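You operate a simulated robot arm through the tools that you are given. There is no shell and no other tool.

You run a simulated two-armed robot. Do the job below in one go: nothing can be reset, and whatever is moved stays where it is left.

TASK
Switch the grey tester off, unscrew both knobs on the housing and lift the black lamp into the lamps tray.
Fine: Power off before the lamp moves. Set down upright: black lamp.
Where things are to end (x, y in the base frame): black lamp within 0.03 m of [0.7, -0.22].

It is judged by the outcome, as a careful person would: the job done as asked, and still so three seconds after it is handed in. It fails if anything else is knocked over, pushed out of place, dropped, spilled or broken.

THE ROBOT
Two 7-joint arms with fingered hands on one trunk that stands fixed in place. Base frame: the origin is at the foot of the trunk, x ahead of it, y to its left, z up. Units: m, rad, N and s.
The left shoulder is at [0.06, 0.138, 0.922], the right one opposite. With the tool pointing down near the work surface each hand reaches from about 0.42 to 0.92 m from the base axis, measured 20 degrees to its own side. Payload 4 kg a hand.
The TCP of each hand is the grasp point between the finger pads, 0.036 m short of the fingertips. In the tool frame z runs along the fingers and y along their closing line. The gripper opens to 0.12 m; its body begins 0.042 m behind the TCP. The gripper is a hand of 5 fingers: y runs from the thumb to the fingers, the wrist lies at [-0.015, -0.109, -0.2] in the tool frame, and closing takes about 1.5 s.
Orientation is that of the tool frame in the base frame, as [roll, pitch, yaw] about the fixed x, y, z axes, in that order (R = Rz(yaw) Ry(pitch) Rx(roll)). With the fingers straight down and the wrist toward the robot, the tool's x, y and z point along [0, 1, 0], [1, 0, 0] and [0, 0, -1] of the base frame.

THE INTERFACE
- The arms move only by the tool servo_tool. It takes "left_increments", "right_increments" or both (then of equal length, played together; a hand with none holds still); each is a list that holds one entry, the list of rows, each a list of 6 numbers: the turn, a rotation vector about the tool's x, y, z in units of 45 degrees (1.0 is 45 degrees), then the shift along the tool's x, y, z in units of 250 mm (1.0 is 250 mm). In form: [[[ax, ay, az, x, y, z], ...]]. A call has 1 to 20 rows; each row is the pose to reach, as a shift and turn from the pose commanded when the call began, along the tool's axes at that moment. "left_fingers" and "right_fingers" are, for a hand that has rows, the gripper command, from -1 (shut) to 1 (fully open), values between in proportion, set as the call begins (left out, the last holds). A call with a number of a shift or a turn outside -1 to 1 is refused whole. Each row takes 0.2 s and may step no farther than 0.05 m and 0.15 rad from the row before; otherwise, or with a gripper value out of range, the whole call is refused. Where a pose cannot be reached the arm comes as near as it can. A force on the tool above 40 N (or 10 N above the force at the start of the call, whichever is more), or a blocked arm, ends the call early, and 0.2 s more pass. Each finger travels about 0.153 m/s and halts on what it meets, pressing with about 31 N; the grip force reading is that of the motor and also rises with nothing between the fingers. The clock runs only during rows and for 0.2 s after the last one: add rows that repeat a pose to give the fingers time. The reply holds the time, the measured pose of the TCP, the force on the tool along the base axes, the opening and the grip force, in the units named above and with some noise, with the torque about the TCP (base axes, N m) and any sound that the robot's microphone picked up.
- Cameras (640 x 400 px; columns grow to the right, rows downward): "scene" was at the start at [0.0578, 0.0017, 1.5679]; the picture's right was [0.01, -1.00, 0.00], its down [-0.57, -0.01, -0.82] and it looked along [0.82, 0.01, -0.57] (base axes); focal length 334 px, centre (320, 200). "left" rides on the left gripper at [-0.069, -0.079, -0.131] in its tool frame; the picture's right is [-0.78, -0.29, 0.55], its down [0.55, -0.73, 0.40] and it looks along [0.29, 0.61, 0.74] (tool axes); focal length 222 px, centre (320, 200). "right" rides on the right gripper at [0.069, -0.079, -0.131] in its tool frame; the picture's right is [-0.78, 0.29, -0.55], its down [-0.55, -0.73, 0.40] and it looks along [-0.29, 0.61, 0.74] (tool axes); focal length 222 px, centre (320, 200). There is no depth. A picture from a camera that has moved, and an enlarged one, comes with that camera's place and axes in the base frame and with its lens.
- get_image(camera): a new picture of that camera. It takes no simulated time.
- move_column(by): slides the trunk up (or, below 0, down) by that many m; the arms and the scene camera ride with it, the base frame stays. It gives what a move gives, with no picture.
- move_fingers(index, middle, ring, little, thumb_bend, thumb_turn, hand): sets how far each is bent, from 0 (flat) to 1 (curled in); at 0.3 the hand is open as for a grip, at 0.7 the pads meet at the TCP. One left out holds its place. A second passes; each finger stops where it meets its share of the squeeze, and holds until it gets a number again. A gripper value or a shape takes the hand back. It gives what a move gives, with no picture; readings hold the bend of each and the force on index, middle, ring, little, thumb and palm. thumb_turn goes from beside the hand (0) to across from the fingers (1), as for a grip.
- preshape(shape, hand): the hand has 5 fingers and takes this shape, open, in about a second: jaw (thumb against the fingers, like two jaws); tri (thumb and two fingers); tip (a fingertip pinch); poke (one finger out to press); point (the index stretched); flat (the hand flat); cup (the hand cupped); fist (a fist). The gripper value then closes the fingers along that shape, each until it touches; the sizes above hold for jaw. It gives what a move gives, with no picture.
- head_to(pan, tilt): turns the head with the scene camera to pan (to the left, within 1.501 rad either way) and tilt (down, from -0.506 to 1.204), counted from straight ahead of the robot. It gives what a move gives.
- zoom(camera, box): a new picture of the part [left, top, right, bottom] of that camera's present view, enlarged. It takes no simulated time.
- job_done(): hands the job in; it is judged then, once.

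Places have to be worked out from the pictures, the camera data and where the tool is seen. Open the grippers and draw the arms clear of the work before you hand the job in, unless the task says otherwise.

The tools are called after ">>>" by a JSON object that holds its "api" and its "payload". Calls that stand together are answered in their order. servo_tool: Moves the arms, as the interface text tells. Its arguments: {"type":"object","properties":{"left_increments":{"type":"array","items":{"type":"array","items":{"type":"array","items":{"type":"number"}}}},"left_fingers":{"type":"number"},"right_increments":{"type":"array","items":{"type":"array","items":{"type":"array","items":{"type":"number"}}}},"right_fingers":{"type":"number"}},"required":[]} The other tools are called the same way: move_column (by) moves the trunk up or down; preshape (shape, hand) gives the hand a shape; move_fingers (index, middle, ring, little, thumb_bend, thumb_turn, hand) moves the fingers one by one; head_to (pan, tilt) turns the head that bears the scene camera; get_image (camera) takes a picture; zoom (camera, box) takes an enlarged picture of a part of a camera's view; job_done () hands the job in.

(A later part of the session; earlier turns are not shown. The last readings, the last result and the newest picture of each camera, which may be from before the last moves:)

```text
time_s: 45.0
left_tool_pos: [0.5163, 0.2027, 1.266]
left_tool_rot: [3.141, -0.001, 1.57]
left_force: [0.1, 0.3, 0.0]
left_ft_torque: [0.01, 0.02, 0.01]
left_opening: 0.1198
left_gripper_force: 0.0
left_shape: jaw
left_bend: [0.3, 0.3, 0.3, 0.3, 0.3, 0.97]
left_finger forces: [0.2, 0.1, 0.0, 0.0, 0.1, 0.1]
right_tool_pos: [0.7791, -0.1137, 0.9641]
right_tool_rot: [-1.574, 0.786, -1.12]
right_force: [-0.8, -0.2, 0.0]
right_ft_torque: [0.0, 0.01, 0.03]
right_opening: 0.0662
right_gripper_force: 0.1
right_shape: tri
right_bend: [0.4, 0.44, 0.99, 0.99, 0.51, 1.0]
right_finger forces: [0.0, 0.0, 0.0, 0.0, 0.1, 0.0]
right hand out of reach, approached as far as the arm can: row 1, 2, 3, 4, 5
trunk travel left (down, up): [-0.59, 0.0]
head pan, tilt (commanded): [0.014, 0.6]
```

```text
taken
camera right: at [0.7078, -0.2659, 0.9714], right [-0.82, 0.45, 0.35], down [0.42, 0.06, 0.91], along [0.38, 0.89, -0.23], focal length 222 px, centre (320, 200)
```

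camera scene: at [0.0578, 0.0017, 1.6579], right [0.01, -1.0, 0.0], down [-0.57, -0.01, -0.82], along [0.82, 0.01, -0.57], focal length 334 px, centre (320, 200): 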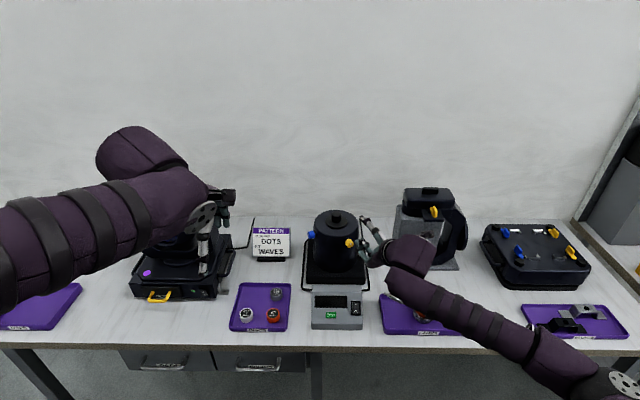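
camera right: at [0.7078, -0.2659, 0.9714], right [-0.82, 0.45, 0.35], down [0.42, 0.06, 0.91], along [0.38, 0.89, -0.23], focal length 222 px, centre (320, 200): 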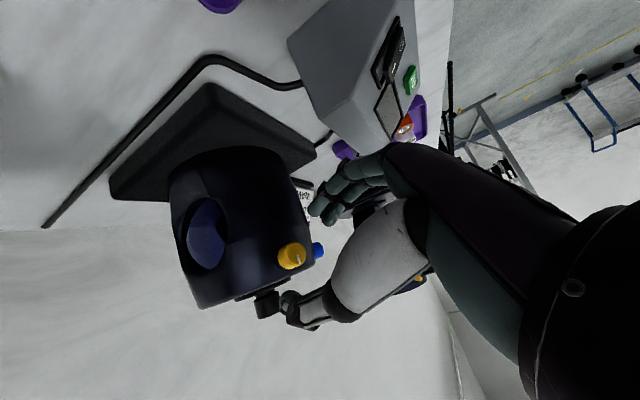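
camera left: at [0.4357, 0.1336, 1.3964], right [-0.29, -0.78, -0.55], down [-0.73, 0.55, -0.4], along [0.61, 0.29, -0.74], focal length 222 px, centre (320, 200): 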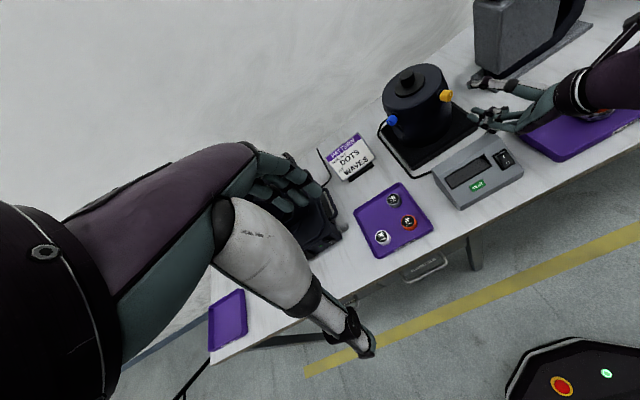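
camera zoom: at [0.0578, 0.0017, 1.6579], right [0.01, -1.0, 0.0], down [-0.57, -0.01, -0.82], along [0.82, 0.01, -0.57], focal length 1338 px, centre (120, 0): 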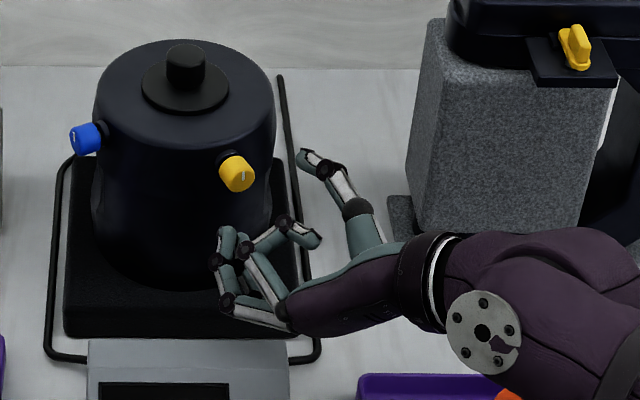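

Still wrist-limited. The comfortable solution for the right arm is the opposite forearm roll (thumb-side up, wrist on the left of the knob), so I'll back away, unwind to the tool-down pose, and then roll the other way.

>>> {"api": "servo_tool", "payload": {"right_increments": [[[0, 0, 0, 0, 0, -0.15], [0, 0, 0, -0.05, -0.08, -0.3], [0, 0, 0, -0.1, -0.16, -0.45], [0, 0, 0, -0.15, -0.24, -0.6], [0, 0, 0, -0.184, -0.302, -0.615], [0, 0, 0.17, -0.184, -0.302, -0.615], [0, 0, 0.34, -0.184, -0.302, -0.615], [0, 0, 0.51, -0.184, -0.302, -0.615], [0, 0, 0.68, -0.184, -0.302, -0.615], [0, 0, 0.85, -0.184, -0.302, -0.615], [0, 0, 1, -0.184, -0.302, -0.615], [0, 0, 1, -0.184, -0.302, -0.615]]]}}

>>> {"api": "servo_tool", "payload": {"right_increments": [[[0.12, 0.0765, 0.12, 0, 0, 0], [0.24, 0.153, 0.24, 0, 0, 0], [0.36, 0.2295, 0.36, 0, 0, 0], [0.48, 0.306, 0.48, 0, 0, 0], [0.6, 0.3825, 0.6, 0, 0, 0], [0.72, 0.459, 0.72, 0, 0, 0], [0.84, 0.5355, 0.84, 0, 0, 0], [0.96, 0.612, 0.96, 0, 0, 0], [0.978, 0.612, 0.978, 0, 0, 0], [0.978, 0.612, 0.978, 0, 0, 0]]]}}

>>> {"api": "servo_tool", "payload": {"right_increments": [[[0.12, 0.0765, 0.12, 0, 0, 0], [0.24, 0.153, 0.24, 0, 0, 0], [0.36, 0.2295, 0.36, 0, 0, 0], [0.48, 0.306, 0.48, 0, 0, 0], [0.6, 0.3825, 0.6, 0, 0, 0], [0.72, 0.459, 0.72, 0, 0, 0], [0.84, 0.5355, 0.84, 0, 0, 0], [0.96, 0.612, 0.96, 0, 0, 0], [0.978, 0.612, 0.978, 0, 0, 0], [0.978, 0.612, 0.978, 0, 0, 0]]]}}

>>> {"api": "get_image", "payload": {"camera": "scene"}}

```text
time_s: 47.6
left_tool_pos: [0.5161, 0.2016, 1.2656]
left_tool_rot: [-3.14, 0.0, 1.571]
left_force: [0.4, 1.1, 0.1]
left_ft_torque: [-0.01, -0.01, 0.03]
left_opening: 0.1197
left_gripper_force: 0.1
left_shape: jaw
left_bend: [0.3, 0.3, 0.3, 0.3, 0.3, 0.97]
left_finger forces: [0.0, 0.0, 0.0, 0.0, 0.0, 0.1]
right_tool_pos: [0.6503, -0.201, 1.0514]
right_tool_rot: [-2.021, 1.57, -1.569]
right_force: [0.7, -0.6, 0.4]
right_ft_torque: [0.02, 0.0, -0.03]
right_opening: 0.0663
right_gripper_force: 0.1
right_shape: tri
right_bend: [0.4, 0.44, 0.99, 0.99, 0.51, 1.0]
right_finger forces: [0.1, 0.0, 0.0, 0.0, 0.1, 0.0]
trunk travel left (down, up): [-0.59, 0.0]
head pan, tilt (commanded): [0.014, 0.6]
```

```text
time_s: 49.9
left_tool_pos: [0.515, 0.2028, 1.2671]
left_tool_rot: [-3.14, 0.001, 1.572]
left_force: [0.2, 0.0, 0.4]
left_ft_torque: [0.0, -0.02, 0.0]
left_opening: 0.1199
left_gripper_force: 0.0
left_shape: jaw
left_bend: [0.3, 0.3, 0.3, 0.3, 0.3, 0.97]
left_finger forces: [0.1, 0.0, 0.0, 0.1, 0.1, 0.1]
right_tool_pos: [0.6515, -0.2009, 1.0514]
right_tool_rot: [2.544, 0.687, 2.172]
right_force: [0.6, 0.4, 0.5]
right_ft_torque: [0.02, 0.0, 0.03]
right_opening: 0.066
right_gripper_force: 0.1
right_shape: tri
right_bend: [0.4, 0.44, 0.99, 0.99, 0.51, 1.0]
right_finger forces: [0.1, 0.1, 0.0, 0.0, 0.0, 0.0]
trunk travel left (down, up): [-0.59, 0.0]
head pan, tilt (commanded): [0.014, 0.6]
```

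```text
time_s: 52.0
left_tool_pos: [0.5157, 0.202, 1.2657]
left_tool_rot: [-3.141, 0.0, 1.57]
left_force: [0.1, 0.8, 0.5]
left_ft_torque: [-0.02, 0.04, 0.03]
left_opening: 0.12
left_gripper_force: 0.1
left_shape: jaw
left_bend: [0.3, 0.3, 0.3, 0.3, 0.3, 0.97]
left_finger forces: [0.0, 0.0, 0.1, 0.0, 0.0, 0.0]
right_tool_pos: [0.6513, -0.1994, 1.0509]
right_tool_rot: [-3.139, -0.001, 1.566]
right_force: [-0.6, 0.0, -0.6]
right_ft_torque: [0.0, -0.01, -0.01]
right_opening: 0.0661
right_gripper_force: 0.1
right_shape: tri
right_bend: [0.4, 0.44, 0.99, 0.99, 0.51, 1.0]
right_finger forces: [0.0, 0.1, 0.0, 0.0, 0.0, 0.0]
trunk travel left (down, up): [-0.59, 0.0]
head pan, tilt (commanded): [0.014, 0.6]
```

```text
taken
camera scene: at [0.058, 0.0016, 1.6579], right [0.01, -1.0, 0.0], down [-0.57, -0.01, -0.82], along [0.82, 0.01, -0.57], focal length 334 px, centre (320, 200)
```

scene: 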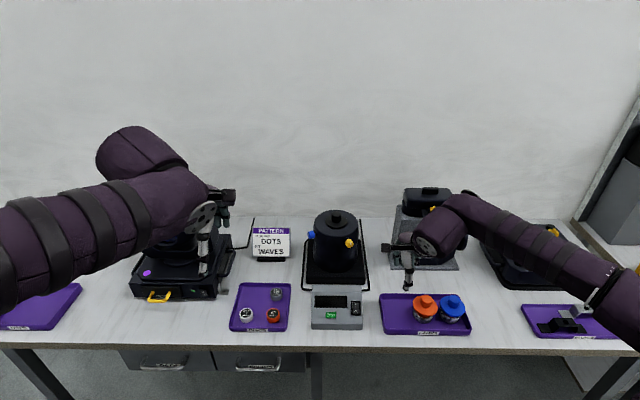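

Unwound to tool-down. Now I'll rotate the other way (supinating, thumb side ending up) toward fingers pointing along the knob axis, in two halves.

>>> {"api": "servo_tool", "payload": {"right_increments": [[[-0.079, 0.1264, 0.079, 0, 0, 0], [-0.158, 0.2529, 0.158, 0, 0, 0], [-0.237, 0.3793, 0.237, 0, 0, 0], [-0.316, 0.5057, 0.316, 0, 0, 0], [-0.395, 0.6321, 0.395, 0, 0, 0], [-0.474, 0.7586, 0.474, 0, 0, 0], [-0.553, 0.885, 0.553, 0, 0, 0], [-0.553, 0.885, 0.553, 0, 0, 0]]]}}

>>> {"api": "servo_tool", "payload": {"right_increments": [[[-0.079, 0.1264, 0.079, 0, 0, 0], [-0.158, 0.2529, 0.158, 0, 0, 0], [-0.237, 0.3793, 0.237, 0, 0, 0], [-0.316, 0.5057, 0.316, 0, 0, 0], [-0.395, 0.6321, 0.395, 0, 0, 0], [-0.474, 0.7586, 0.474, 0, 0, 0], [-0.553, 0.885, 0.553, 0, 0, 0], [-0.553, 0.885, 0.553, 0, 0, 0]]]}}

>>> {"api": "get_image", "payload": {"camera": "scene"}}

```text
time_s: 53.9
left_tool_pos: [0.516, 0.2031, 1.2657]
left_tool_rot: [-3.141, 0.002, 1.57]
left_force: [-0.7, -0.1, -0.7]
left_ft_torque: [0.01, -0.01, 0.0]
left_opening: 0.12
left_gripper_force: 0.1
left_shape: jaw
left_bend: [0.3, 0.3, 0.3, 0.3, 0.3, 0.97]
left_finger forces: [0.1, 0.1, 0.0, 0.1, 0.0, 0.0]
right_tool_pos: [0.6506, -0.2003, 1.0513]
right_tool_rot: [2.816, -0.758, 1.239]
right_force: [0.3, 0.6, -0.5]
right_ft_torque: [0.02, -0.01, -0.01]
right_opening: 0.0663
right_gripper_force: 0.0
right_shape: tri
right_bend: [0.4, 0.44, 0.99, 0.99, 0.51, 1.0]
right_finger forces: [0.0, 0.0, 0.0, 0.0, 0.0, 0.0]
trunk travel left (down, up): [-0.59, 0.0]
head pan, tilt (commanded): [0.014, 0.6]
```

```text
time_s: 55.6
left_tool_pos: [0.5156, 0.2017, 1.2661]
left_tool_rot: [3.14, -0.001, 1.57]
left_force: [-0.1, 0.0, -0.4]
left_ft_torque: [0.0, -0.01, 0.0]
left_opening: 0.1199
left_gripper_force: 0.0
left_shape: jaw
left_bend: [0.3, 0.3, 0.3, 0.3, 0.3, 0.97]
left_finger forces: [0.0, 0.0, 0.1, 0.1, 0.0, 0.1]
right_tool_pos: [0.6494, -0.2002, 1.051]
right_tool_rot: [-1.573, -1.569, -1.121]
right_force: [0.1, -0.1, -0.2]
right_ft_torque: [0.0, -0.01, 0.0]
right_opening: 0.0662
right_gripper_force: 0.0
right_shape: tri
right_bend: [0.4, 0.44, 0.99, 0.99, 0.51, 1.0]
right_finger forces: [0.1, 0.1, 0.1, 0.0, 0.1, 0.0]
trunk travel left (down, up): [-0.59, 0.0]
head pan, tilt (commanded): [0.014, 0.6]
```

```text
taken
camera scene: at [0.0577, 0.0016, 1.6579], right [0.01, -1.0, 0.0], down [-0.57, -0.01, -0.82], along [0.82, 0.01, -0.57], focal length 334 px, centre (320, 200)
```

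scene: 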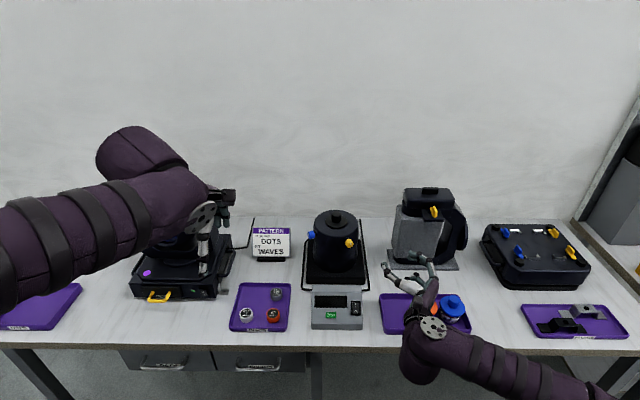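

Reached with the wrist on the near side — a comfortable configuration. I'll move to the pre-grasp on the knob axis at knob height.

>>> {"api": "servo_tool", "payload": {"right_increments": [[[0, 0, 0, -0.03, -0.02, 0.12], [0, 0, 0, -0.08, -0.04, 0.24], [0, 0, 0, -0.14, -0.06, 0.36], [0, 0, 0, -0.2, -0.08, 0.46], [0, 0, 0, -0.27, -0.098, 0.548], [0, 0, 0, -0.364, -0.098, 0.548], [0, 0, 0, -0.364, -0.098, 0.548]]]}}

>>> {"api": "get_image", "payload": {"camera": "scene"}}

>>> {"api": "zoom", "payload": {"camera": "scene", "box": [290, 200, 450, 320]}}

>>> {"api": "get_image", "payload": {"camera": "right"}}

>>> {"api": "zoom", "payload": {"camera": "left", "box": [370, 40, 570, 200]}}

```text
time_s: 57.2
left_tool_pos: [0.5156, 0.2028, 1.2657]
left_tool_rot: [-3.142, -0.002, 1.571]
left_force: [-0.4, 0.0, -0.4]
left_ft_torque: [-0.02, 0.0, 0.01]
left_opening: 0.1198
left_gripper_force: 0.0
left_shape: jaw
left_bend: [0.3, 0.3, 0.3, 0.3, 0.3, 0.97]
left_finger forces: [0.1, 0.0, 0.0, 0.0, 0.0, 0.1]
right_tool_pos: [0.7271, -0.167, 0.9818]
right_tool_rot: [-2.693, -1.566, 0.006]
right_force: [-0.2, -0.2, -0.2]
right_ft_torque: [-0.04, 0.0, 0.03]
right_opening: 0.0663
right_gripper_force: 0.1
right_shape: tri
right_bend: [0.4, 0.44, 0.99, 0.99, 0.51, 1.0]
right_finger forces: [0.0, 0.1, 0.0, 0.0, 0.0, 0.1]
right hand out of reach, approached as far as the arm can: row 3, 4, 5, 6, 7
trunk travel left (down, up): [-0.59, 0.0]
head pan, tilt (commanded): [0.014, 0.6]
```

```text
taken
camera scene: at [0.0578, 0.0019, 1.6579], right [0.01, -1.0, 0.0], down [-0.57, -0.01, -0.82], along [0.82, 0.01, -0.57], focal length 334 px, centre (320, 200)
```

scene: 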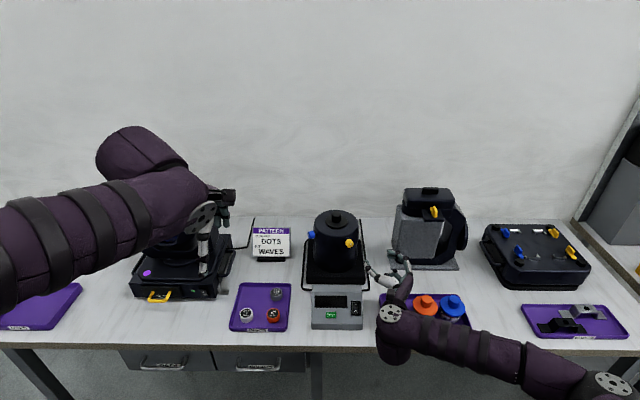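

```text
3.33 times, centred on (370, 260) of scene
camera zoom: at [0.0578, 0.0019, 1.6579], right [0.01, -1.0, 0.0], down [-0.57, -0.01, -0.82], along [0.82, 0.01, -0.57], focal length 1115 px, centre (153, 0)
```

zoom: 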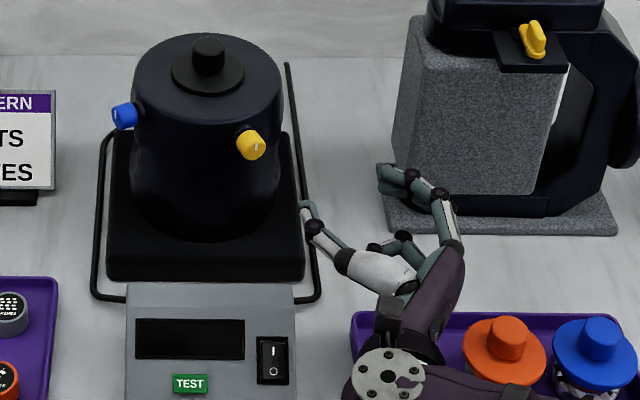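

```text
taken
camera right: at [0.5746, -0.1548, 1.0524], right [-0.37, -0.5, -0.78], down [0.03, 0.83, -0.55], along [0.93, -0.23, -0.29], focal length 222 px, centre (320, 200)
```

right: 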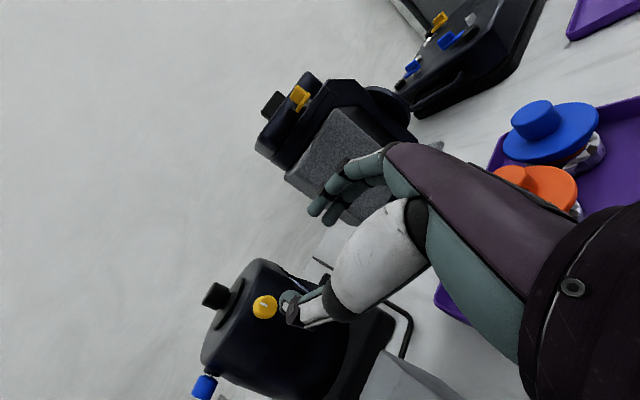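

```text
2.50 times, centred on (470, 120) of left
camera zoom: at [0.4357, 0.1337, 1.3964], right [-0.29, -0.78, -0.55], down [-0.74, 0.55, -0.4], along [0.61, 0.29, -0.74], focal length 555 px, centre (-55, 400)
```

zoom: 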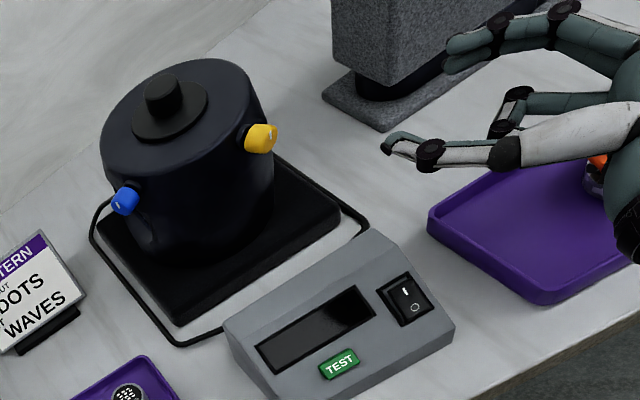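

This roll also stalls (the elbow stays out to the side). By geometry the left arm is far more comfortable for both knobs, so I'll park the right arm clear and set up the left hand, starting with the blue knob.

>>> {"api": "servo_tool", "payload": {"right_increments": [[[0, 0, 0, 0.06, 0.01, -0.12], [0, 0, 0, 0.12, 0.02, -0.24], [0, 0, 0, 0.2, 0.035, -0.36], [0, 0, 0, 0.28, 0.05, -0.48], [0, 0, 0, 0.38, 0.065, -0.602], [0, 0, 0, 0.472, 0.076, -0.602], [0, 0, 0, 0.472, 0.076, -0.602]]]}}

>>> {"api": "servo_tool", "payload": {"right_increments": [[[0.079, -0.1264, -0.079, 0, 0, 0], [0.158, -0.2529, -0.158, 0, 0, 0], [0.237, -0.3793, -0.237, 0, 0, 0], [0.316, -0.5057, -0.316, 0, 0, 0], [0.395, -0.6321, -0.395, 0, 0, 0], [0.474, -0.7586, -0.474, 0, 0, 0], [0.553, -0.885, -0.553, 0, 0, 0], [0.553, -0.885, -0.553, 0, 0, 0]]]}}

>>> {"api": "servo_tool", "payload": {"right_increments": [[[0.079, -0.1264, -0.079, 0, 0, 0], [0.158, -0.2529, -0.158, 0, 0, 0], [0.237, -0.3793, -0.237, 0, 0, 0], [0.316, -0.5057, -0.316, 0, 0, 0], [0.395, -0.6321, -0.395, 0, 0, 0], [0.474, -0.7586, -0.474, 0, 0, 0], [0.553, -0.885, -0.553, 0, 0, 0], [0.553, -0.885, -0.553, 0, 0, 0]]]}}

>>> {"api": "preshape", "payload": {"hand": "left", "shape": "tri"}}

>>> {"api": "get_image", "payload": {"camera": "scene"}}

```text
time_s: 58.9
left_tool_pos: [0.5148, 0.2025, 1.2655]
left_tool_rot: [3.14, -0.001, 1.571]
left_force: [0.0, -0.1, 0.1]
left_ft_torque: [-0.01, -0.01, 0.03]
left_opening: 0.12
left_gripper_force: 0.0
left_shape: jaw
left_bend: [0.3, 0.3, 0.3, 0.3, 0.3, 0.97]
left_finger forces: [0.1, 0.0, 0.0, 0.0, 0.1, 0.1]
right_tool_pos: [0.6018, -0.2522, 1.1016]
right_tool_rot: [-2.489, -1.568, -0.198]
right_force: [1.2, 0.0, -0.8]
right_ft_torque: [0.01, 0.07, 0.01]
right_opening: 0.0663
right_gripper_force: 0.0
right_shape: tri
right_bend: [0.4, 0.44, 0.99, 0.99, 0.51, 1.0]
right_finger forces: [0.0, 0.0, 0.0, 0.0, 0.0, 0.1]
trunk travel left (down, up): [-0.59, 0.0]
head pan, tilt (commanded): [0.014, 0.6]
```

```text
time_s: 60.6
left_tool_pos: [0.514, 0.2012, 1.2657]
left_tool_rot: [-3.139, 0.0, 1.571]
left_force: [0.3, -0.4, -0.1]
left_ft_torque: [0.03, 0.01, -0.05]
left_opening: 0.1199
left_gripper_force: 0.0
left_shape: jaw
left_bend: [0.3, 0.3, 0.3, 0.3, 0.3, 0.97]
left_finger forces: [0.1, 0.1, 0.1, 0.0, 0.1, 0.0]
right_tool_pos: [0.6007, -0.2512, 1.1031]
right_tool_rot: [2.818, -0.757, 1.237]
right_force: [0.0, 0.2, 0.1]
right_ft_torque: [0.0, 0.03, 0.03]
right_opening: 0.0662
right_gripper_force: 0.0
right_shape: tri
right_bend: [0.4, 0.44, 0.99, 0.99, 0.51, 1.0]
right_finger forces: [0.1, 0.1, 0.1, 0.1, 0.1, 0.0]
trunk travel left (down, up): [-0.59, 0.0]
head pan, tilt (commanded): [0.014, 0.6]
```

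```text
time_s: 62.5
left_tool_pos: [0.5149, 0.2024, 1.2656]
left_tool_rot: [3.141, 0.0, 1.57]
left_force: [0.2, 0.5, -0.1]
left_ft_torque: [-0.01, -0.03, 0.02]
left_opening: 0.1201
left_gripper_force: 0.1
left_shape: jaw
left_bend: [0.3, 0.3, 0.3, 0.3, 0.3, 0.97]
left_finger forces: [0.0, 0.0, 0.0, 0.1, 0.1, 0.0]
right_tool_pos: [0.6003, -0.2523, 1.1044]
right_tool_rot: [-3.137, 0.0, 1.568]
right_force: [-0.1, -0.6, -0.5]
right_ft_torque: [0.02, 0.01, 0.01]
right_opening: 0.0665
right_gripper_force: 0.0
right_shape: tri
right_bend: [0.4, 0.44, 0.99, 0.99, 0.51, 1.0]
right_finger forces: [0.1, 0.0, 0.0, 0.0, 0.0, 0.1]
right hand out of reach, approached as far as the arm can: row 3, 4
trunk travel left (down, up): [-0.59, 0.0]
head pan, tilt (commanded): [0.014, 0.6]
```

```text
time_s: 63.4
left_tool_pos: [0.5159, 0.2028, 1.2656]
left_tool_rot: [3.141, 0.0, 1.571]
left_force: [-0.7, -0.1, 0.0]
left_ft_torque: [0.03, -0.01, -0.05]
left_opening: 0.1198
left_gripper_force: 0.0
left_shape: tri
left_bend: [0.3, 0.3, 0.99, 0.99, 0.3, 0.97]
left_finger forces: [0.1, 0.0, 0.1, 0.0, 0.0, 0.1]
right_tool_pos: [0.6002, -0.2504, 1.1041]
right_tool_rot: [-3.141, -0.001, 1.569]
right_force: [0.5, -0.1, 0.1]
right_ft_torque: [0.04, -0.01, 0.0]
right_opening: 0.066
right_gripper_force: 0.0
right_shape: tri
right_bend: [0.4, 0.44, 0.99, 0.99, 0.51, 1.0]
right_finger forces: [0.1, 0.0, 0.1, 0.0, 0.0, 0.0]
trunk travel left (down, up): [-0.59, 0.0]
head pan, tilt (commanded): [0.014, 0.6]
```

```text
taken
camera scene: at [0.0578, 0.0017, 1.6579], right [0.01, -1.0, 0.0], down [-0.57, -0.01, -0.82], along [0.82, 0.01, -0.57], focal length 334 px, centre (320, 200)
```

scene: 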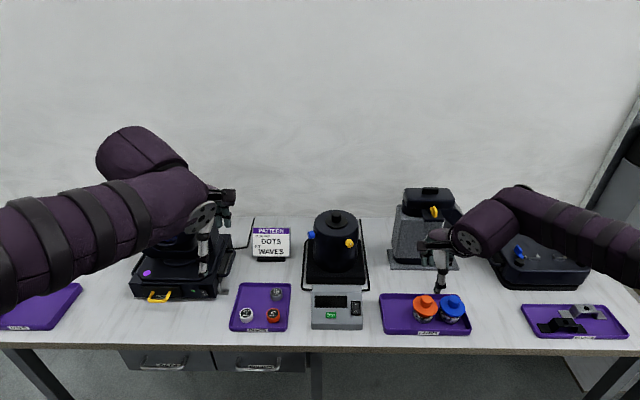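

Right arm is unwound. I'll park it farther right/up while rotating the left hand (first half) toward the blue knob's axis.

>>> {"api": "servo_tool", "payload": {"left_increments": [[[-0.0406, -0.163, -0.0406, 0, 0, 0], [-0.0813, -0.326, -0.0813, 0, 0, 0], [-0.1219, -0.489, -0.1219, 0, 0, 0], [-0.1625, -0.652, -0.1625, 0, 0, 0], [-0.2032, -0.815, -0.2032, 0, 0, 0], [-0.2438, -0.978, -0.2438, 0, 0, 0], [-0.2438, -0.978, -0.2438, 0, 0, 0]]], "right_increments": [[[0, 0, 0, -0.07, -0.07, -0.07], [0, 0, 0, -0.14, -0.14, -0.14], [0, 0, 0, -0.21, -0.21, -0.21], [0, 0, 0, -0.28, -0.28, -0.28], [0, 0, 0, -0.35, -0.35, -0.35], [0, 0, 0, -0.4, -0.4, -0.4], [0, 0, 0, -0.4, -0.4, -0.4]]]}}

>>> {"api": "servo_tool", "payload": {"left_increments": [[[-0.0406, -0.163, -0.0406, 0, 0, 0], [-0.0813, -0.326, -0.0813, 0, 0, 0], [-0.1219, -0.489, -0.1219, 0, 0, 0], [-0.1625, -0.652, -0.1625, 0, 0, 0], [-0.2032, -0.815, -0.2032, 0, 0, 0], [-0.2438, -0.978, -0.2438, 0, 0, 0], [-0.2438, -0.978, -0.2438, 0, 0, 0]]]}}

>>> {"api": "get_image", "payload": {"camera": "scene"}}

>>> {"api": "get_image", "payload": {"camera": "left"}}

```text
time_s: 65.0
left_tool_pos: [0.5162, 0.2021, 1.2663]
left_tool_rot: [2.998, 0.781, 1.714]
left_force: [0.0, 0.4, -0.8]
left_ft_torque: [-0.02, 0.02, -0.01]
left_opening: 0.12
left_gripper_force: 0.0
left_shape: tri
left_bend: [0.3, 0.3, 0.99, 0.99, 0.3, 0.97]
left_finger forces: [0.1, 0.1, 0.0, 0.1, 0.0, 0.0]
right_tool_pos: [0.5007, -0.3515, 1.2025]
right_tool_rot: [-3.138, 0.0, 1.569]
right_force: [0.6, 1.2, 0.1]
right_ft_torque: [-0.03, 0.01, 0.0]
right_opening: 0.0661
right_gripper_force: 0.0
right_shape: tri
right_bend: [0.4, 0.44, 0.99, 0.99, 0.51, 1.0]
right_finger forces: [0.0, 0.0, 0.0, 0.0, 0.0, 0.1]
trunk travel left (down, up): [-0.59, 0.0]
head pan, tilt (commanded): [0.014, 0.6]
```

```text
time_s: 66.5
left_tool_pos: [0.516, 0.2022, 1.2657]
left_tool_rot: [2.807, 1.57, 1.727]
left_force: [-0.1, 0.0, -0.3]
left_ft_torque: [0.01, 0.03, -0.03]
left_opening: 0.1199
left_gripper_force: 0.0
left_shape: tri
left_bend: [0.3, 0.3, 0.99, 0.99, 0.3, 0.97]
left_finger forces: [0.1, 0.0, 0.0, 0.1, 0.0, 0.0]
right_tool_pos: [0.5015, -0.3514, 1.204]
right_tool_rot: [-3.14, -0.001, 1.57]
right_force: [0.0, 0.2, 0.2]
right_ft_torque: [0.01, -0.01, -0.03]
right_opening: 0.0662
right_gripper_force: 0.2
right_shape: tri
right_bend: [0.4, 0.44, 0.99, 0.99, 0.51, 1.0]
right_finger forces: [0.0, 0.1, 0.0, 0.1, 0.0, 0.0]
trunk travel left (down, up): [-0.59, 0.0]
head pan, tilt (commanded): [0.014, 0.6]
```

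```text
taken
camera scene: at [0.0577, 0.0012, 1.6579], right [0.01, -1.0, 0.0], down [-0.57, -0.01, -0.82], along [0.82, 0.01, -0.57], focal length 334 px, centre (320, 200)
```

scene: 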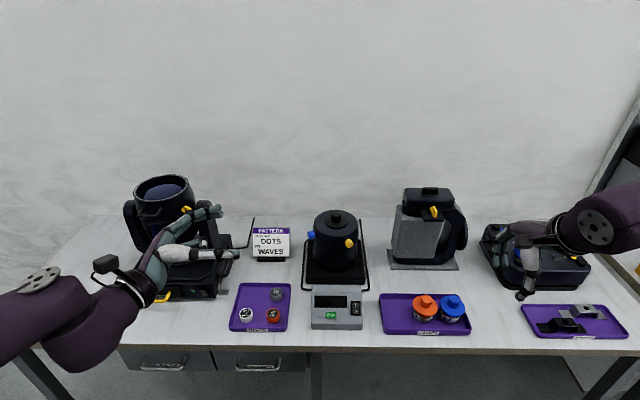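

```text
taken
camera left: at [0.3829, 0.2811, 1.3346], right [0.0, -0.62, 0.79], down [-0.46, -0.7, -0.55], along [0.89, -0.36, -0.29], focal length 222 px, centre (320, 200)
```

left: 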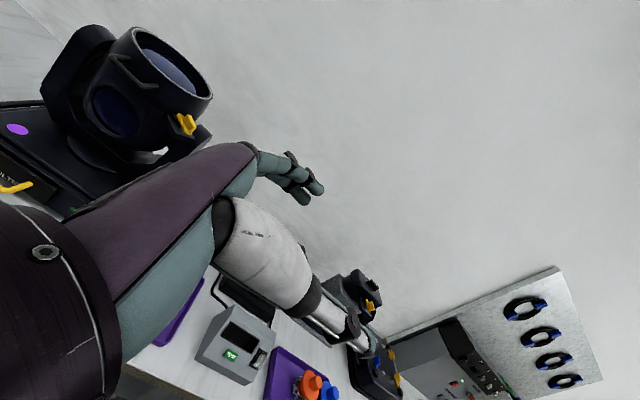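

The left hand is in a handshake-like pose. I'll move it to a pre-grasp point on the blue knob's axis, staying slightly above knob height.

>>> {"api": "servo_tool", "payload": {"left_increments": [[[0, 0, 0, 0.0984, 0.099, 0.0856], [0, 0, 0, 0.1968, 0.198, 0.1712], [0, 0, 0, 0.2952, 0.297, 0.2568], [0, 0, 0, 0.3936, 0.396, 0.3424], [0, 0, 0, 0.492, 0.495, 0.428], [0, 0, 0, 0.5904, 0.594, 0.5136], [0, 0, 0, 0.6888, 0.693, 0.5992], [0, 0, 0, 0.7872, 0.792, 0.6848], [0, 0, 0, 0.8856, 0.891, 0.7704], [0, 0, 0, 0.984, 0.99, 0.856], [0, 0, 0, 0.984, 0.99, 0.856]]], "left_fingers": 0.1}}

>>> {"api": "get_image", "payload": {"camera": "scene"}}

>>> {"api": "get_image", "payload": {"camera": "left"}}

>>> {"api": "zoom", "payload": {"camera": "scene", "box": [230, 200, 370, 300]}}

```text
time_s: 69.0
left_tool_pos: [0.8098, 0.1445, 1.0251]
left_tool_rot: [-3.033, 1.569, 2.168]
left_force: [-0.3, -0.6, -0.7]
left_ft_torque: [0.02, 0.03, -0.01]
left_opening: 0.0663
left_gripper_force: 0.0
left_shape: tri
left_bend: [0.4, 0.44, 0.99, 0.99, 0.51, 1.0]
left_finger forces: [0.0, 0.0, 0.0, 0.0, 0.0, 0.0]
left hand out of reach, approached as far as the arm can: row 10, 11
right_tool_pos: [0.5018, -0.3528, 1.2035]
right_tool_rot: [-3.139, 0.0, 1.569]
right_force: [-0.6, 0.1, 0.1]
right_ft_torque: [0.02, 0.02, 0.0]
right_opening: 0.0659
right_gripper_force: 0.0
right_shape: tri
right_bend: [0.4, 0.44, 0.99, 0.99, 0.51, 1.0]
right_finger forces: [0.0, 0.0, 0.0, 0.1, 0.0, 0.1]
trunk travel left (down, up): [-0.59, 0.0]
head pan, tilt (commanded): [0.014, 0.6]
```

```text
taken
camera scene: at [0.0581, 0.0012, 1.6579], right [0.01, -1.0, 0.0], down [-0.57, -0.01, -0.82], along [0.82, 0.01, -0.57], focal length 334 px, centre (320, 200)
```

scene: 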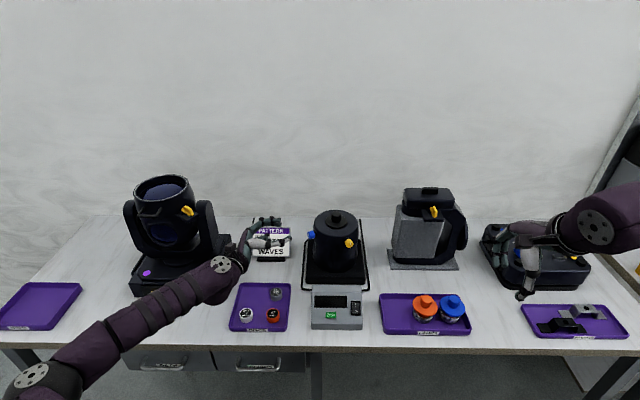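

```text
taken
camera left: at [0.678, 0.2229, 1.0933], right [0.0, -0.62, 0.78], down [-0.46, -0.7, -0.55], along [0.89, -0.36, -0.29], focal length 222 px, centre (320, 200)
```

left: 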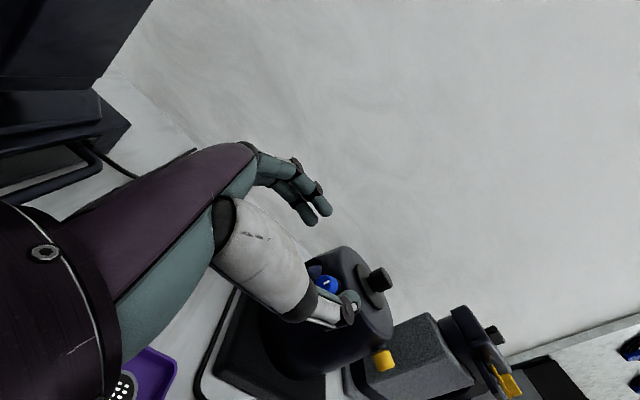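

```text
4.00 times, centred on (300, 250) of scene
camera zoom: at [0.0581, 0.0012, 1.6579], right [0.01, -1.0, 0.0], down [-0.57, -0.01, -0.82], along [0.82, 0.01, -0.57], focal length 1338 px, centre (400, 0)
```

zoom: 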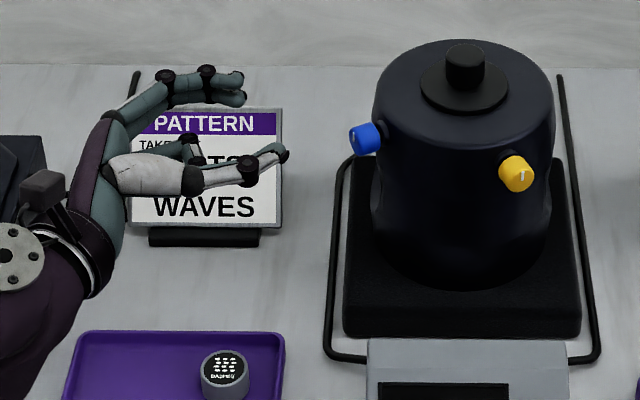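

The fully horizontal approach is again limited just short. A tilted grip (fingers pointing 45° down along the knob axis) should be easier to reach; I'll pitch the left hand 45° and move to a pre-grasp above-left of the blue knob.

>>> {"api": "servo_tool", "payload": {"left_increments": [[[0, 0.17, 0, 0, 0, 0], [0, 0.34, 0, 0, 0, 0], [0, 0.51, 0, 0, 0, 0], [0, 0.68, 0, 0, 0, 0], [0, 0.85, 0, -0.006, 0.03, 0.1], [0, 1, 0, -0.012, 0.057, 0.2], [0, 1, 0, -0.012, 0.057, 0.225], [0, 1, 0, -0.012, 0.057, 0.225]]]}}

>>> {"api": "get_image", "payload": {"camera": "scene"}}

>>> {"api": "get_image", "payload": {"camera": "left"}}

```text
time_s: 70.8
left_tool_pos: [0.7587, 0.1452, 1.0421]
left_tool_rot: [-3.141, 0.784, 2.06]
left_force: [-0.3, -0.2, 0.3]
left_ft_torque: [-0.01, 0.03, 0.0]
left_opening: 0.0661
left_gripper_force: 0.0
left_shape: tri
left_bend: [0.4, 0.44, 0.99, 0.99, 0.51, 1.0]
left_finger forces: [0.1, 0.1, 0.1, 0.0, 0.0, 0.1]
left hand out of reach, approached as far as the arm can: row 1, 2, 3, 4, 5, 6, 7, 8
right_tool_pos: [0.5012, -0.3504, 1.2034]
right_tool_rot: [-3.139, 0.001, 1.569]
right_force: [0.3, 0.7, -0.4]
right_ft_torque: [-0.04, 0.01, 0.02]
right_opening: 0.066
right_gripper_force: 0.0
right_shape: tri
right_bend: [0.4, 0.44, 0.99, 0.99, 0.51, 1.0]
right_finger forces: [0.0, 0.0, 0.0, 0.1, 0.0, 0.1]
trunk travel left (down, up): [-0.59, 0.0]
head pan, tilt (commanded): [0.014, 0.6]
```

```text
taken
camera scene: at [0.0587, 0.0029, 1.6578], right [0.01, -1.0, 0.0], down [-0.57, -0.01, -0.82], along [0.82, 0.01, -0.57], focal length 334 px, centre (320, 200)
```

scene: 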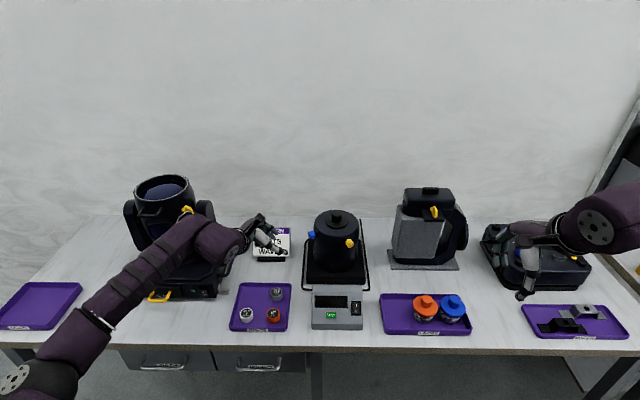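

```text
taken
camera left: at [0.6683, 0.1459, 1.1826], right [0.19, -0.97, 0.17], down [-0.7, -0.25, -0.67], along [0.69, 0.01, -0.72], focal length 222 px, centre (320, 200)
```

left: 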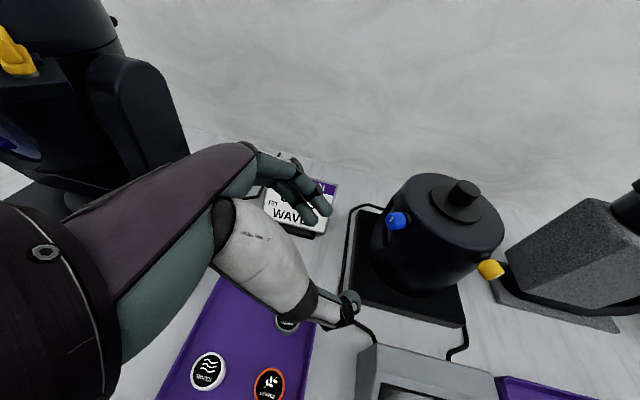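

Both tilts stall at a similar wrist distance, so the posture itself (elbow out) seems to be the limit. I'll test whether the plain tool-down posture reaches farther: rotate to fingers-down and try extending forward at safe height.

>>> {"api": "servo_tool", "payload": {"left_increments": [[[0, 0.17, 0, 0, 0, -0.05], [0, 0.34, 0, 0, 0, -0.1], [0, 0.51, 0, 0, 0, -0.15], [0, 0.68, 0, 0, 0, -0.2], [0, 0.85, 0, 0, 0, -0.2], [0, 1, 0, 0, 0, -0.2], [0, 1, 0, 0, 0, -0.2]]]}}

>>> {"api": "servo_tool", "payload": {"left_increments": [[[0, 0, 0, 0, 0.1, 0], [0, 0, 0, 0, 0.2, 0], [0, 0, 0, 0, 0.3, 0], [0, 0, 0, 0, 0.4, 0], [0, 0, 0, 0, 0.5, 0], [0, 0, 0, 0, 0.5, 0]]]}}

>>> {"api": "get_image", "payload": {"camera": "scene"}}

```text
time_s: 72.3
left_tool_pos: [0.6542, 0.2452, 1.0496]
left_tool_rot: [3.141, 0.0, 2.063]
left_force: [-0.6, -0.4, 0.5]
left_ft_torque: [-0.02, 0.01, 0.03]
left_opening: 0.0661
left_gripper_force: 0.1
left_shape: tri
left_bend: [0.4, 0.44, 0.99, 0.99, 0.51, 1.0]
left_finger forces: [0.0, 0.0, 0.0, 0.0, 0.0, 0.0]
left hand out of reach, approached as far as the arm can: row 1, 2, 3, 4, 5, 6, 7
right_tool_pos: [0.5021, -0.35, 1.2059]
right_tool_rot: [-3.139, 0.001, 1.57]
right_force: [-0.6, 0.2, -0.2]
right_ft_torque: [-0.01, -0.01, 0.05]
right_opening: 0.0658
right_gripper_force: 0.1
right_shape: tri
right_bend: [0.4, 0.44, 0.99, 0.99, 0.51, 1.0]
right_finger forces: [0.0, 0.0, 0.1, 0.0, 0.0, 0.1]
trunk travel left (down, up): [-0.59, 0.0]
head pan, tilt (commanded): [0.014, 0.6]
```

```text
time_s: 73.8
left_tool_pos: [0.7096, 0.3222, 1.0433]
left_tool_rot: [3.141, 0.0, 2.06]
left_force: [-0.2, -0.1, -0.9]
left_ft_torque: [0.01, 0.04, 0.01]
left_opening: 0.0663
left_gripper_force: 0.1
left_shape: tri
left_bend: [0.4, 0.44, 0.99, 0.99, 0.51, 1.0]
left_finger forces: [0.0, 0.1, 0.0, 0.1, 0.0, 0.0]
left hand out of reach, approached as far as the arm can: row 1, 2, 3, 4, 5, 6
right_tool_pos: [0.5006, -0.351, 1.205]
right_tool_rot: [-3.141, 0.001, 1.569]
right_force: [0.2, -0.3, 0.4]
right_ft_torque: [0.0, 0.02, -0.02]
right_opening: 0.0661
right_gripper_force: 0.0
right_shape: tri
right_bend: [0.4, 0.44, 0.99, 0.99, 0.51, 1.0]
right_finger forces: [0.0, 0.0, 0.0, 0.0, 0.0, 0.0]
trunk travel left (down, up): [-0.59, 0.0]
head pan, tilt (commanded): [0.014, 0.6]
```

```text
taken
camera scene: at [0.0577, 0.0021, 1.6579], right [0.01, -1.0, 0.0], down [-0.57, -0.01, -0.82], along [0.82, 0.01, -0.57], focal length 334 px, centre (320, 200)
```

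scene: 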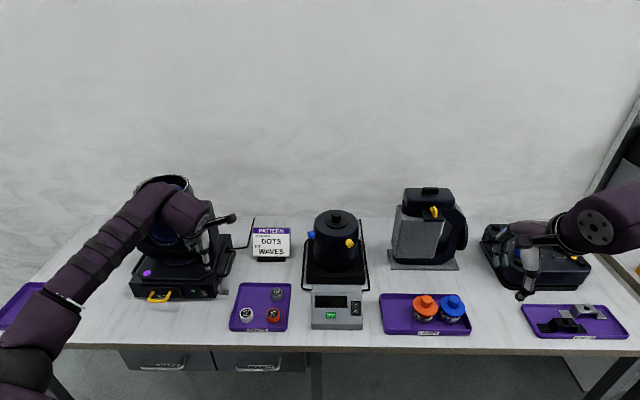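

The hand drifted toward the device on the left, so I'll retreat right away to the home area with the plain fingers-down orientation.

>>> {"api": "servo_tool", "payload": {"left_increments": [[[0, 0, 0, 0, -0.1, -0.08], [0, 0, 0, 0, -0.22, -0.16], [0, 0, 0, 0, -0.34, -0.24], [0, 0, 0, 0, -0.46, -0.32], [0, 0, 0, -0.04, -0.56, -0.4], [0, 0, 0.15, -0.08, -0.66, -0.48], [0, 0, 0.31, -0.131, -0.74, -0.56], [0, 0, 0.47, -0.131, -0.794, -0.628], [0, 0, 0.622, -0.131, -0.794, -0.628], [0, 0, 0.622, -0.131, -0.794, -0.628]]]}}

>>> {"api": "get_image", "payload": {"camera": "scene"}}

```text
time_s: 76.0
left_tool_pos: [0.5538, 0.2034, 1.2032]
left_tool_rot: [-3.141, 0.001, 1.568]
left_force: [0.7, 0.9, 0.0]
left_ft_torque: [0.01, -0.02, 0.02]
left_opening: 0.066
left_gripper_force: 0.0
left_shape: tri
left_bend: [0.4, 0.44, 0.99, 0.99, 0.51, 1.0]
left_finger forces: [0.0, 0.0, 0.0, 0.1, 0.0, 0.0]
right_tool_pos: [0.5018, -0.3525, 1.2041]
right_tool_rot: [-3.14, 0.0, 1.57]
right_force: [0.4, -0.1, -0.3]
right_ft_torque: [0.02, 0.02, 0.0]
right_opening: 0.0658
right_gripper_force: 0.0
right_shape: tri
right_bend: [0.4, 0.44, 0.99, 0.99, 0.51, 1.0]
right_finger forces: [0.0, 0.1, 0.1, 0.1, 0.0, 0.0]
trunk travel left (down, up): [-0.59, 0.0]
head pan, tilt (commanded): [0.014, 0.6]
```

```text
taken
camera scene: at [0.0576, 0.0015, 1.6579], right [0.01, -1.0, 0.0], down [-0.57, -0.01, -0.82], along [0.82, 0.01, -0.57], focal length 334 px, centre (320, 200)
```

scene: 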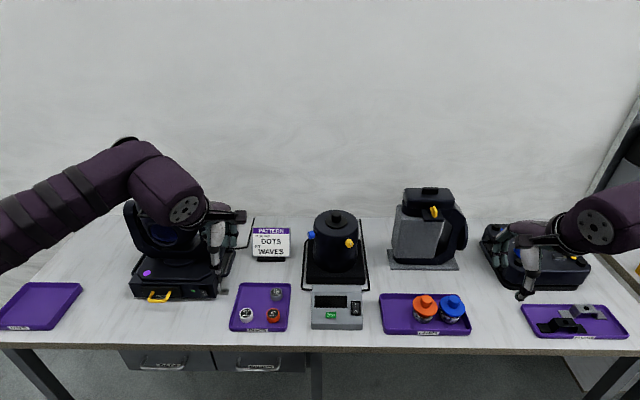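

The arm seems to have an extra wrist link between forearm and hand. Let me zoom in to understand the arm structure before planning further.

>>> {"api": "zoom", "payload": {"camera": "scene", "box": [0, 120, 260, 300]}}

>>> {"api": "head_to", "payload": {"pan": 0.6, "tilt": 0.7}}

>>> {"api": "get_image", "payload": {"camera": "scene"}}

```text
2.22 times, centred on (130, 210) of scene
camera zoom: at [0.0576, 0.0015, 1.6579], right [0.01, -1.0, 0.0], down [-0.57, -0.01, -0.82], along [0.82, 0.01, -0.57], focal length 743 px, centre (742, 178)
```

zoom: 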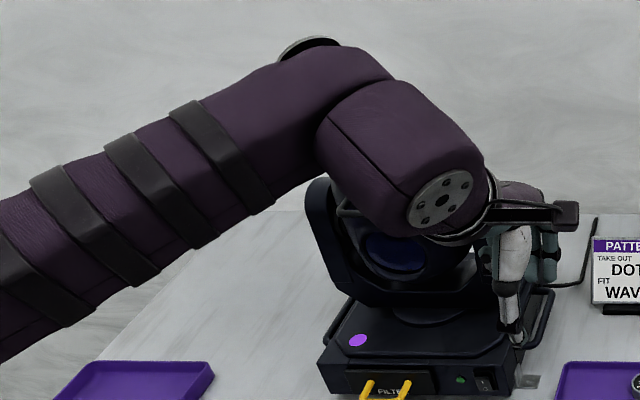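

```text
time_s: 76.9
left_tool_pos: [0.5538, 0.2041, 1.2024]
left_tool_rot: [-3.141, -0.001, 1.571]
left_force: [0.1, 0.5, -0.2]
left_ft_torque: [-0.03, 0.0, 0.01]
left_opening: 0.066
left_gripper_force: 0.1
left_shape: tri
left_bend: [0.4, 0.44, 0.99, 0.99, 0.51, 1.0]
left_finger forces: [0.0, 0.1, 0.1, 0.1, 0.0, 0.0]
right_tool_pos: [0.5006, -0.3511, 1.2046]
right_tool_rot: [-3.14, 0.0, 1.57]
right_force: [-0.2, 0.3, -0.8]
right_ft_torque: [0.01, 0.01, 0.01]
right_opening: 0.0661
right_gripper_force: 0.1
right_shape: tri
right_bend: [0.4, 0.44, 0.99, 0.99, 0.51, 1.0]
right_finger forces: [0.1, 0.0, 0.0, 0.1, 0.0, 0.1]
trunk travel left (down, up): [-0.59, 0.0]
head pan, tilt (commanded): [0.6, 0.7]
```

```text
taken
camera scene: at [0.0396, 0.0484, 1.6493], right [0.56, -0.83, 0.0], down [-0.53, -0.36, -0.77], along [0.63, 0.43, -0.64], focal length 334 px, centre (320, 200)
```

scene: 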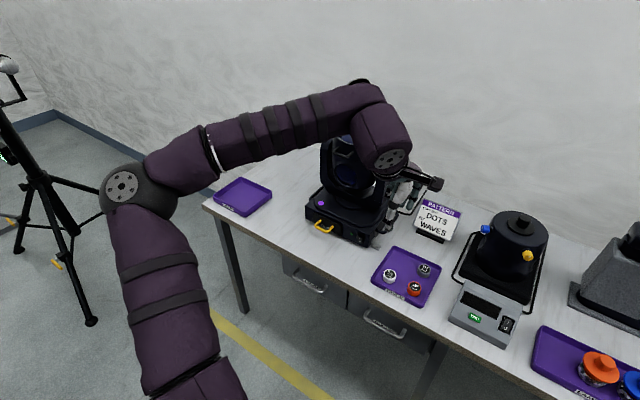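

Now I see the arm: upper arm → elbow → forearm → a wrist link → hand. I'll point the head back and test how far the right arm reaches over the housing with fingers down (safe height).

>>> {"api": "head_to", "payload": {"pan": 0.0, "tilt": 0.7}}

>>> {"api": "servo_tool", "payload": {"right_increments": [[[0, 0, 0, 0.1, 0.1, 0.02], [0, 0, 0, 0.2, 0.2, 0.05], [0, 0, 0, 0.3, 0.3, 0.08], [0, 0, 0, 0.4, 0.4, 0.12], [0, 0, 0, 0.5, 0.5, 0.16], [0, 0, 0, 0.6, 0.6, 0.2], [0, 0, 0, 0.7, 0.7, 0.24], [0, 0, 0, 0.8, 0.8, 0.28], [0, 0, 0, 0.9, 0.9, 0.32], [0, 0, 0, 1, 1, 0.34], [0, 0, 0, 1, 1, 0.34]]], "right_fingers": 1.0}}

>>> {"api": "get_image", "payload": {"camera": "scene"}}

```text
time_s: 77.9
left_tool_pos: [0.5538, 0.203, 1.2032]
left_tool_rot: [-3.14, 0.0, 1.57]
left_force: [-0.1, 0.1, -0.4]
left_ft_torque: [0.01, -0.03, -0.04]
left_opening: 0.066
left_gripper_force: 0.0
left_shape: tri
left_bend: [0.4, 0.44, 0.99, 0.99, 0.51, 1.0]
left_finger forces: [0.0, 0.0, 0.1, 0.1, 0.0, 0.0]
right_tool_pos: [0.5009, -0.3506, 1.2043]
right_tool_rot: [-3.14, 0.0, 1.568]
right_force: [0.1, 0.2, 0.4]
right_ft_torque: [-0.02, 0.0, -0.01]
right_opening: 0.0662
right_gripper_force: 0.0
right_shape: tri
right_bend: [0.4, 0.44, 0.99, 0.99, 0.51, 1.0]
right_finger forces: [0.1, 0.0, 0.1, 0.0, 0.0, 0.0]
trunk travel left (down, up): [-0.59, 0.0]
head pan, tilt (commanded): [0.0, 0.7]
```

```text
time_s: 80.3
left_tool_pos: [0.5553, 0.2031, 1.2016]
left_tool_rot: [-3.14, 0.001, 1.571]
left_force: [0.1, -0.4, 0.2]
left_ft_torque: [0.03, 0.02, 0.01]
left_opening: 0.0657
left_gripper_force: 0.0
left_shape: tri
left_bend: [0.4, 0.44, 0.99, 0.99, 0.51, 1.0]
left_finger forces: [0.1, 0.0, 0.1, 0.0, 0.0, 0.0]
right_tool_pos: [0.655, -0.2018, 1.0944]
right_tool_rot: [-3.138, -0.001, 1.568]
right_force: [-0.5, 0.1, -0.1]
right_ft_torque: [0.03, 0.0, -0.01]
right_opening: 0.1198
right_gripper_force: 0.0
right_shape: tri
right_bend: [0.3, 0.3, 0.99, 0.99, 0.3, 0.97]
right_finger forces: [0.0, 0.1, 0.0, 0.0, 0.0, 0.0]
right hand out of reach, approached as far as the arm can: row 6, 7, 8, 9, 10, 11
trunk travel left (down, up): [-0.59, 0.0]
head pan, tilt (commanded): [0.0, 0.7]
```

```text
taken
camera scene: at [0.0558, -0.0001, 1.6492], right [0.0, -1.0, 0.0], down [-0.64, 0.0, -0.76], along [0.76, 0.0, -0.64], focal length 334 px, centre (320, 200)
```

scene: 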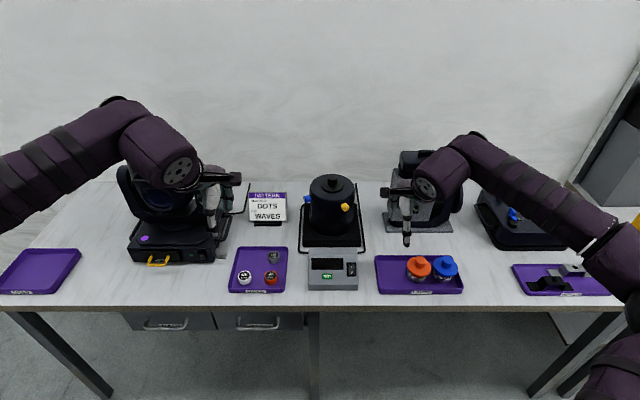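

Reach at this height is poor (wrist too high above the shoulder). The spec says reach is best near the work surface, so I'll test lower: down to z≈0.97 and then forward, right of the tester.

>>> {"api": "servo_tool", "payload": {"right_increments": [[[0, 0, 0, 0, 0, 0.12], [0, 0, 0, 0, 0, 0.25], [0, 0, 0, 0, 0, 0.38], [0, 0, 0, 0, 0, 0.496], [0, 0, 0, 0.05, 0.1, 0.496], [0, 0, 0, 0.1, 0.2, 0.496], [0, 0, 0, 0.168, 0.3, 0.496], [0, 0, 0, 0.168, 0.38, 0.496], [0, 0, 0, 0.168, 0.38, 0.496]]]}}

>>> {"api": "get_image", "payload": {"camera": "scene"}}

```text
time_s: 82.3
left_tool_pos: [0.5549, 0.2029, 1.2019]
left_tool_rot: [3.141, 0.002, 1.569]
left_force: [0.3, 0.1, 0.5]
left_ft_torque: [0.04, -0.01, 0.03]
left_opening: 0.0663
left_gripper_force: 0.1
left_shape: tri
left_bend: [0.4, 0.44, 0.99, 0.99, 0.51, 1.0]
left_finger forces: [0.0, 0.0, 0.1, 0.0, 0.1, 0.0]
right_tool_pos: [0.6808, -0.1894, 0.973]
right_tool_rot: [-3.138, -0.001, 1.572]
right_force: [0.4, 0.0, -0.6]
right_ft_torque: [-0.02, -0.04, -0.03]
right_opening: 0.1197
right_gripper_force: 0.0
right_shape: tri
right_bend: [0.3, 0.3, 0.99, 0.99, 0.3, 0.97]
right_finger forces: [0.1, 0.0, 0.0, 0.1, 0.0, 0.0]
right hand out of reach, approached as far as the arm can: row 6, 7, 8, 9
trunk travel left (down, up): [-0.59, 0.0]
head pan, tilt (commanded): [0.0, 0.7]
```

```text
taken
camera scene: at [0.0546, 0.0005, 1.6493], right [0.0, -1.0, 0.0], down [-0.64, 0.0, -0.76], along [0.76, 0.0, -0.64], focal length 334 px, centre (320, 200)
```

scene: 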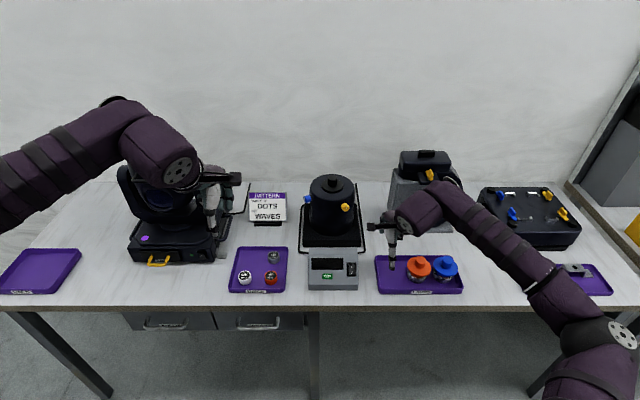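

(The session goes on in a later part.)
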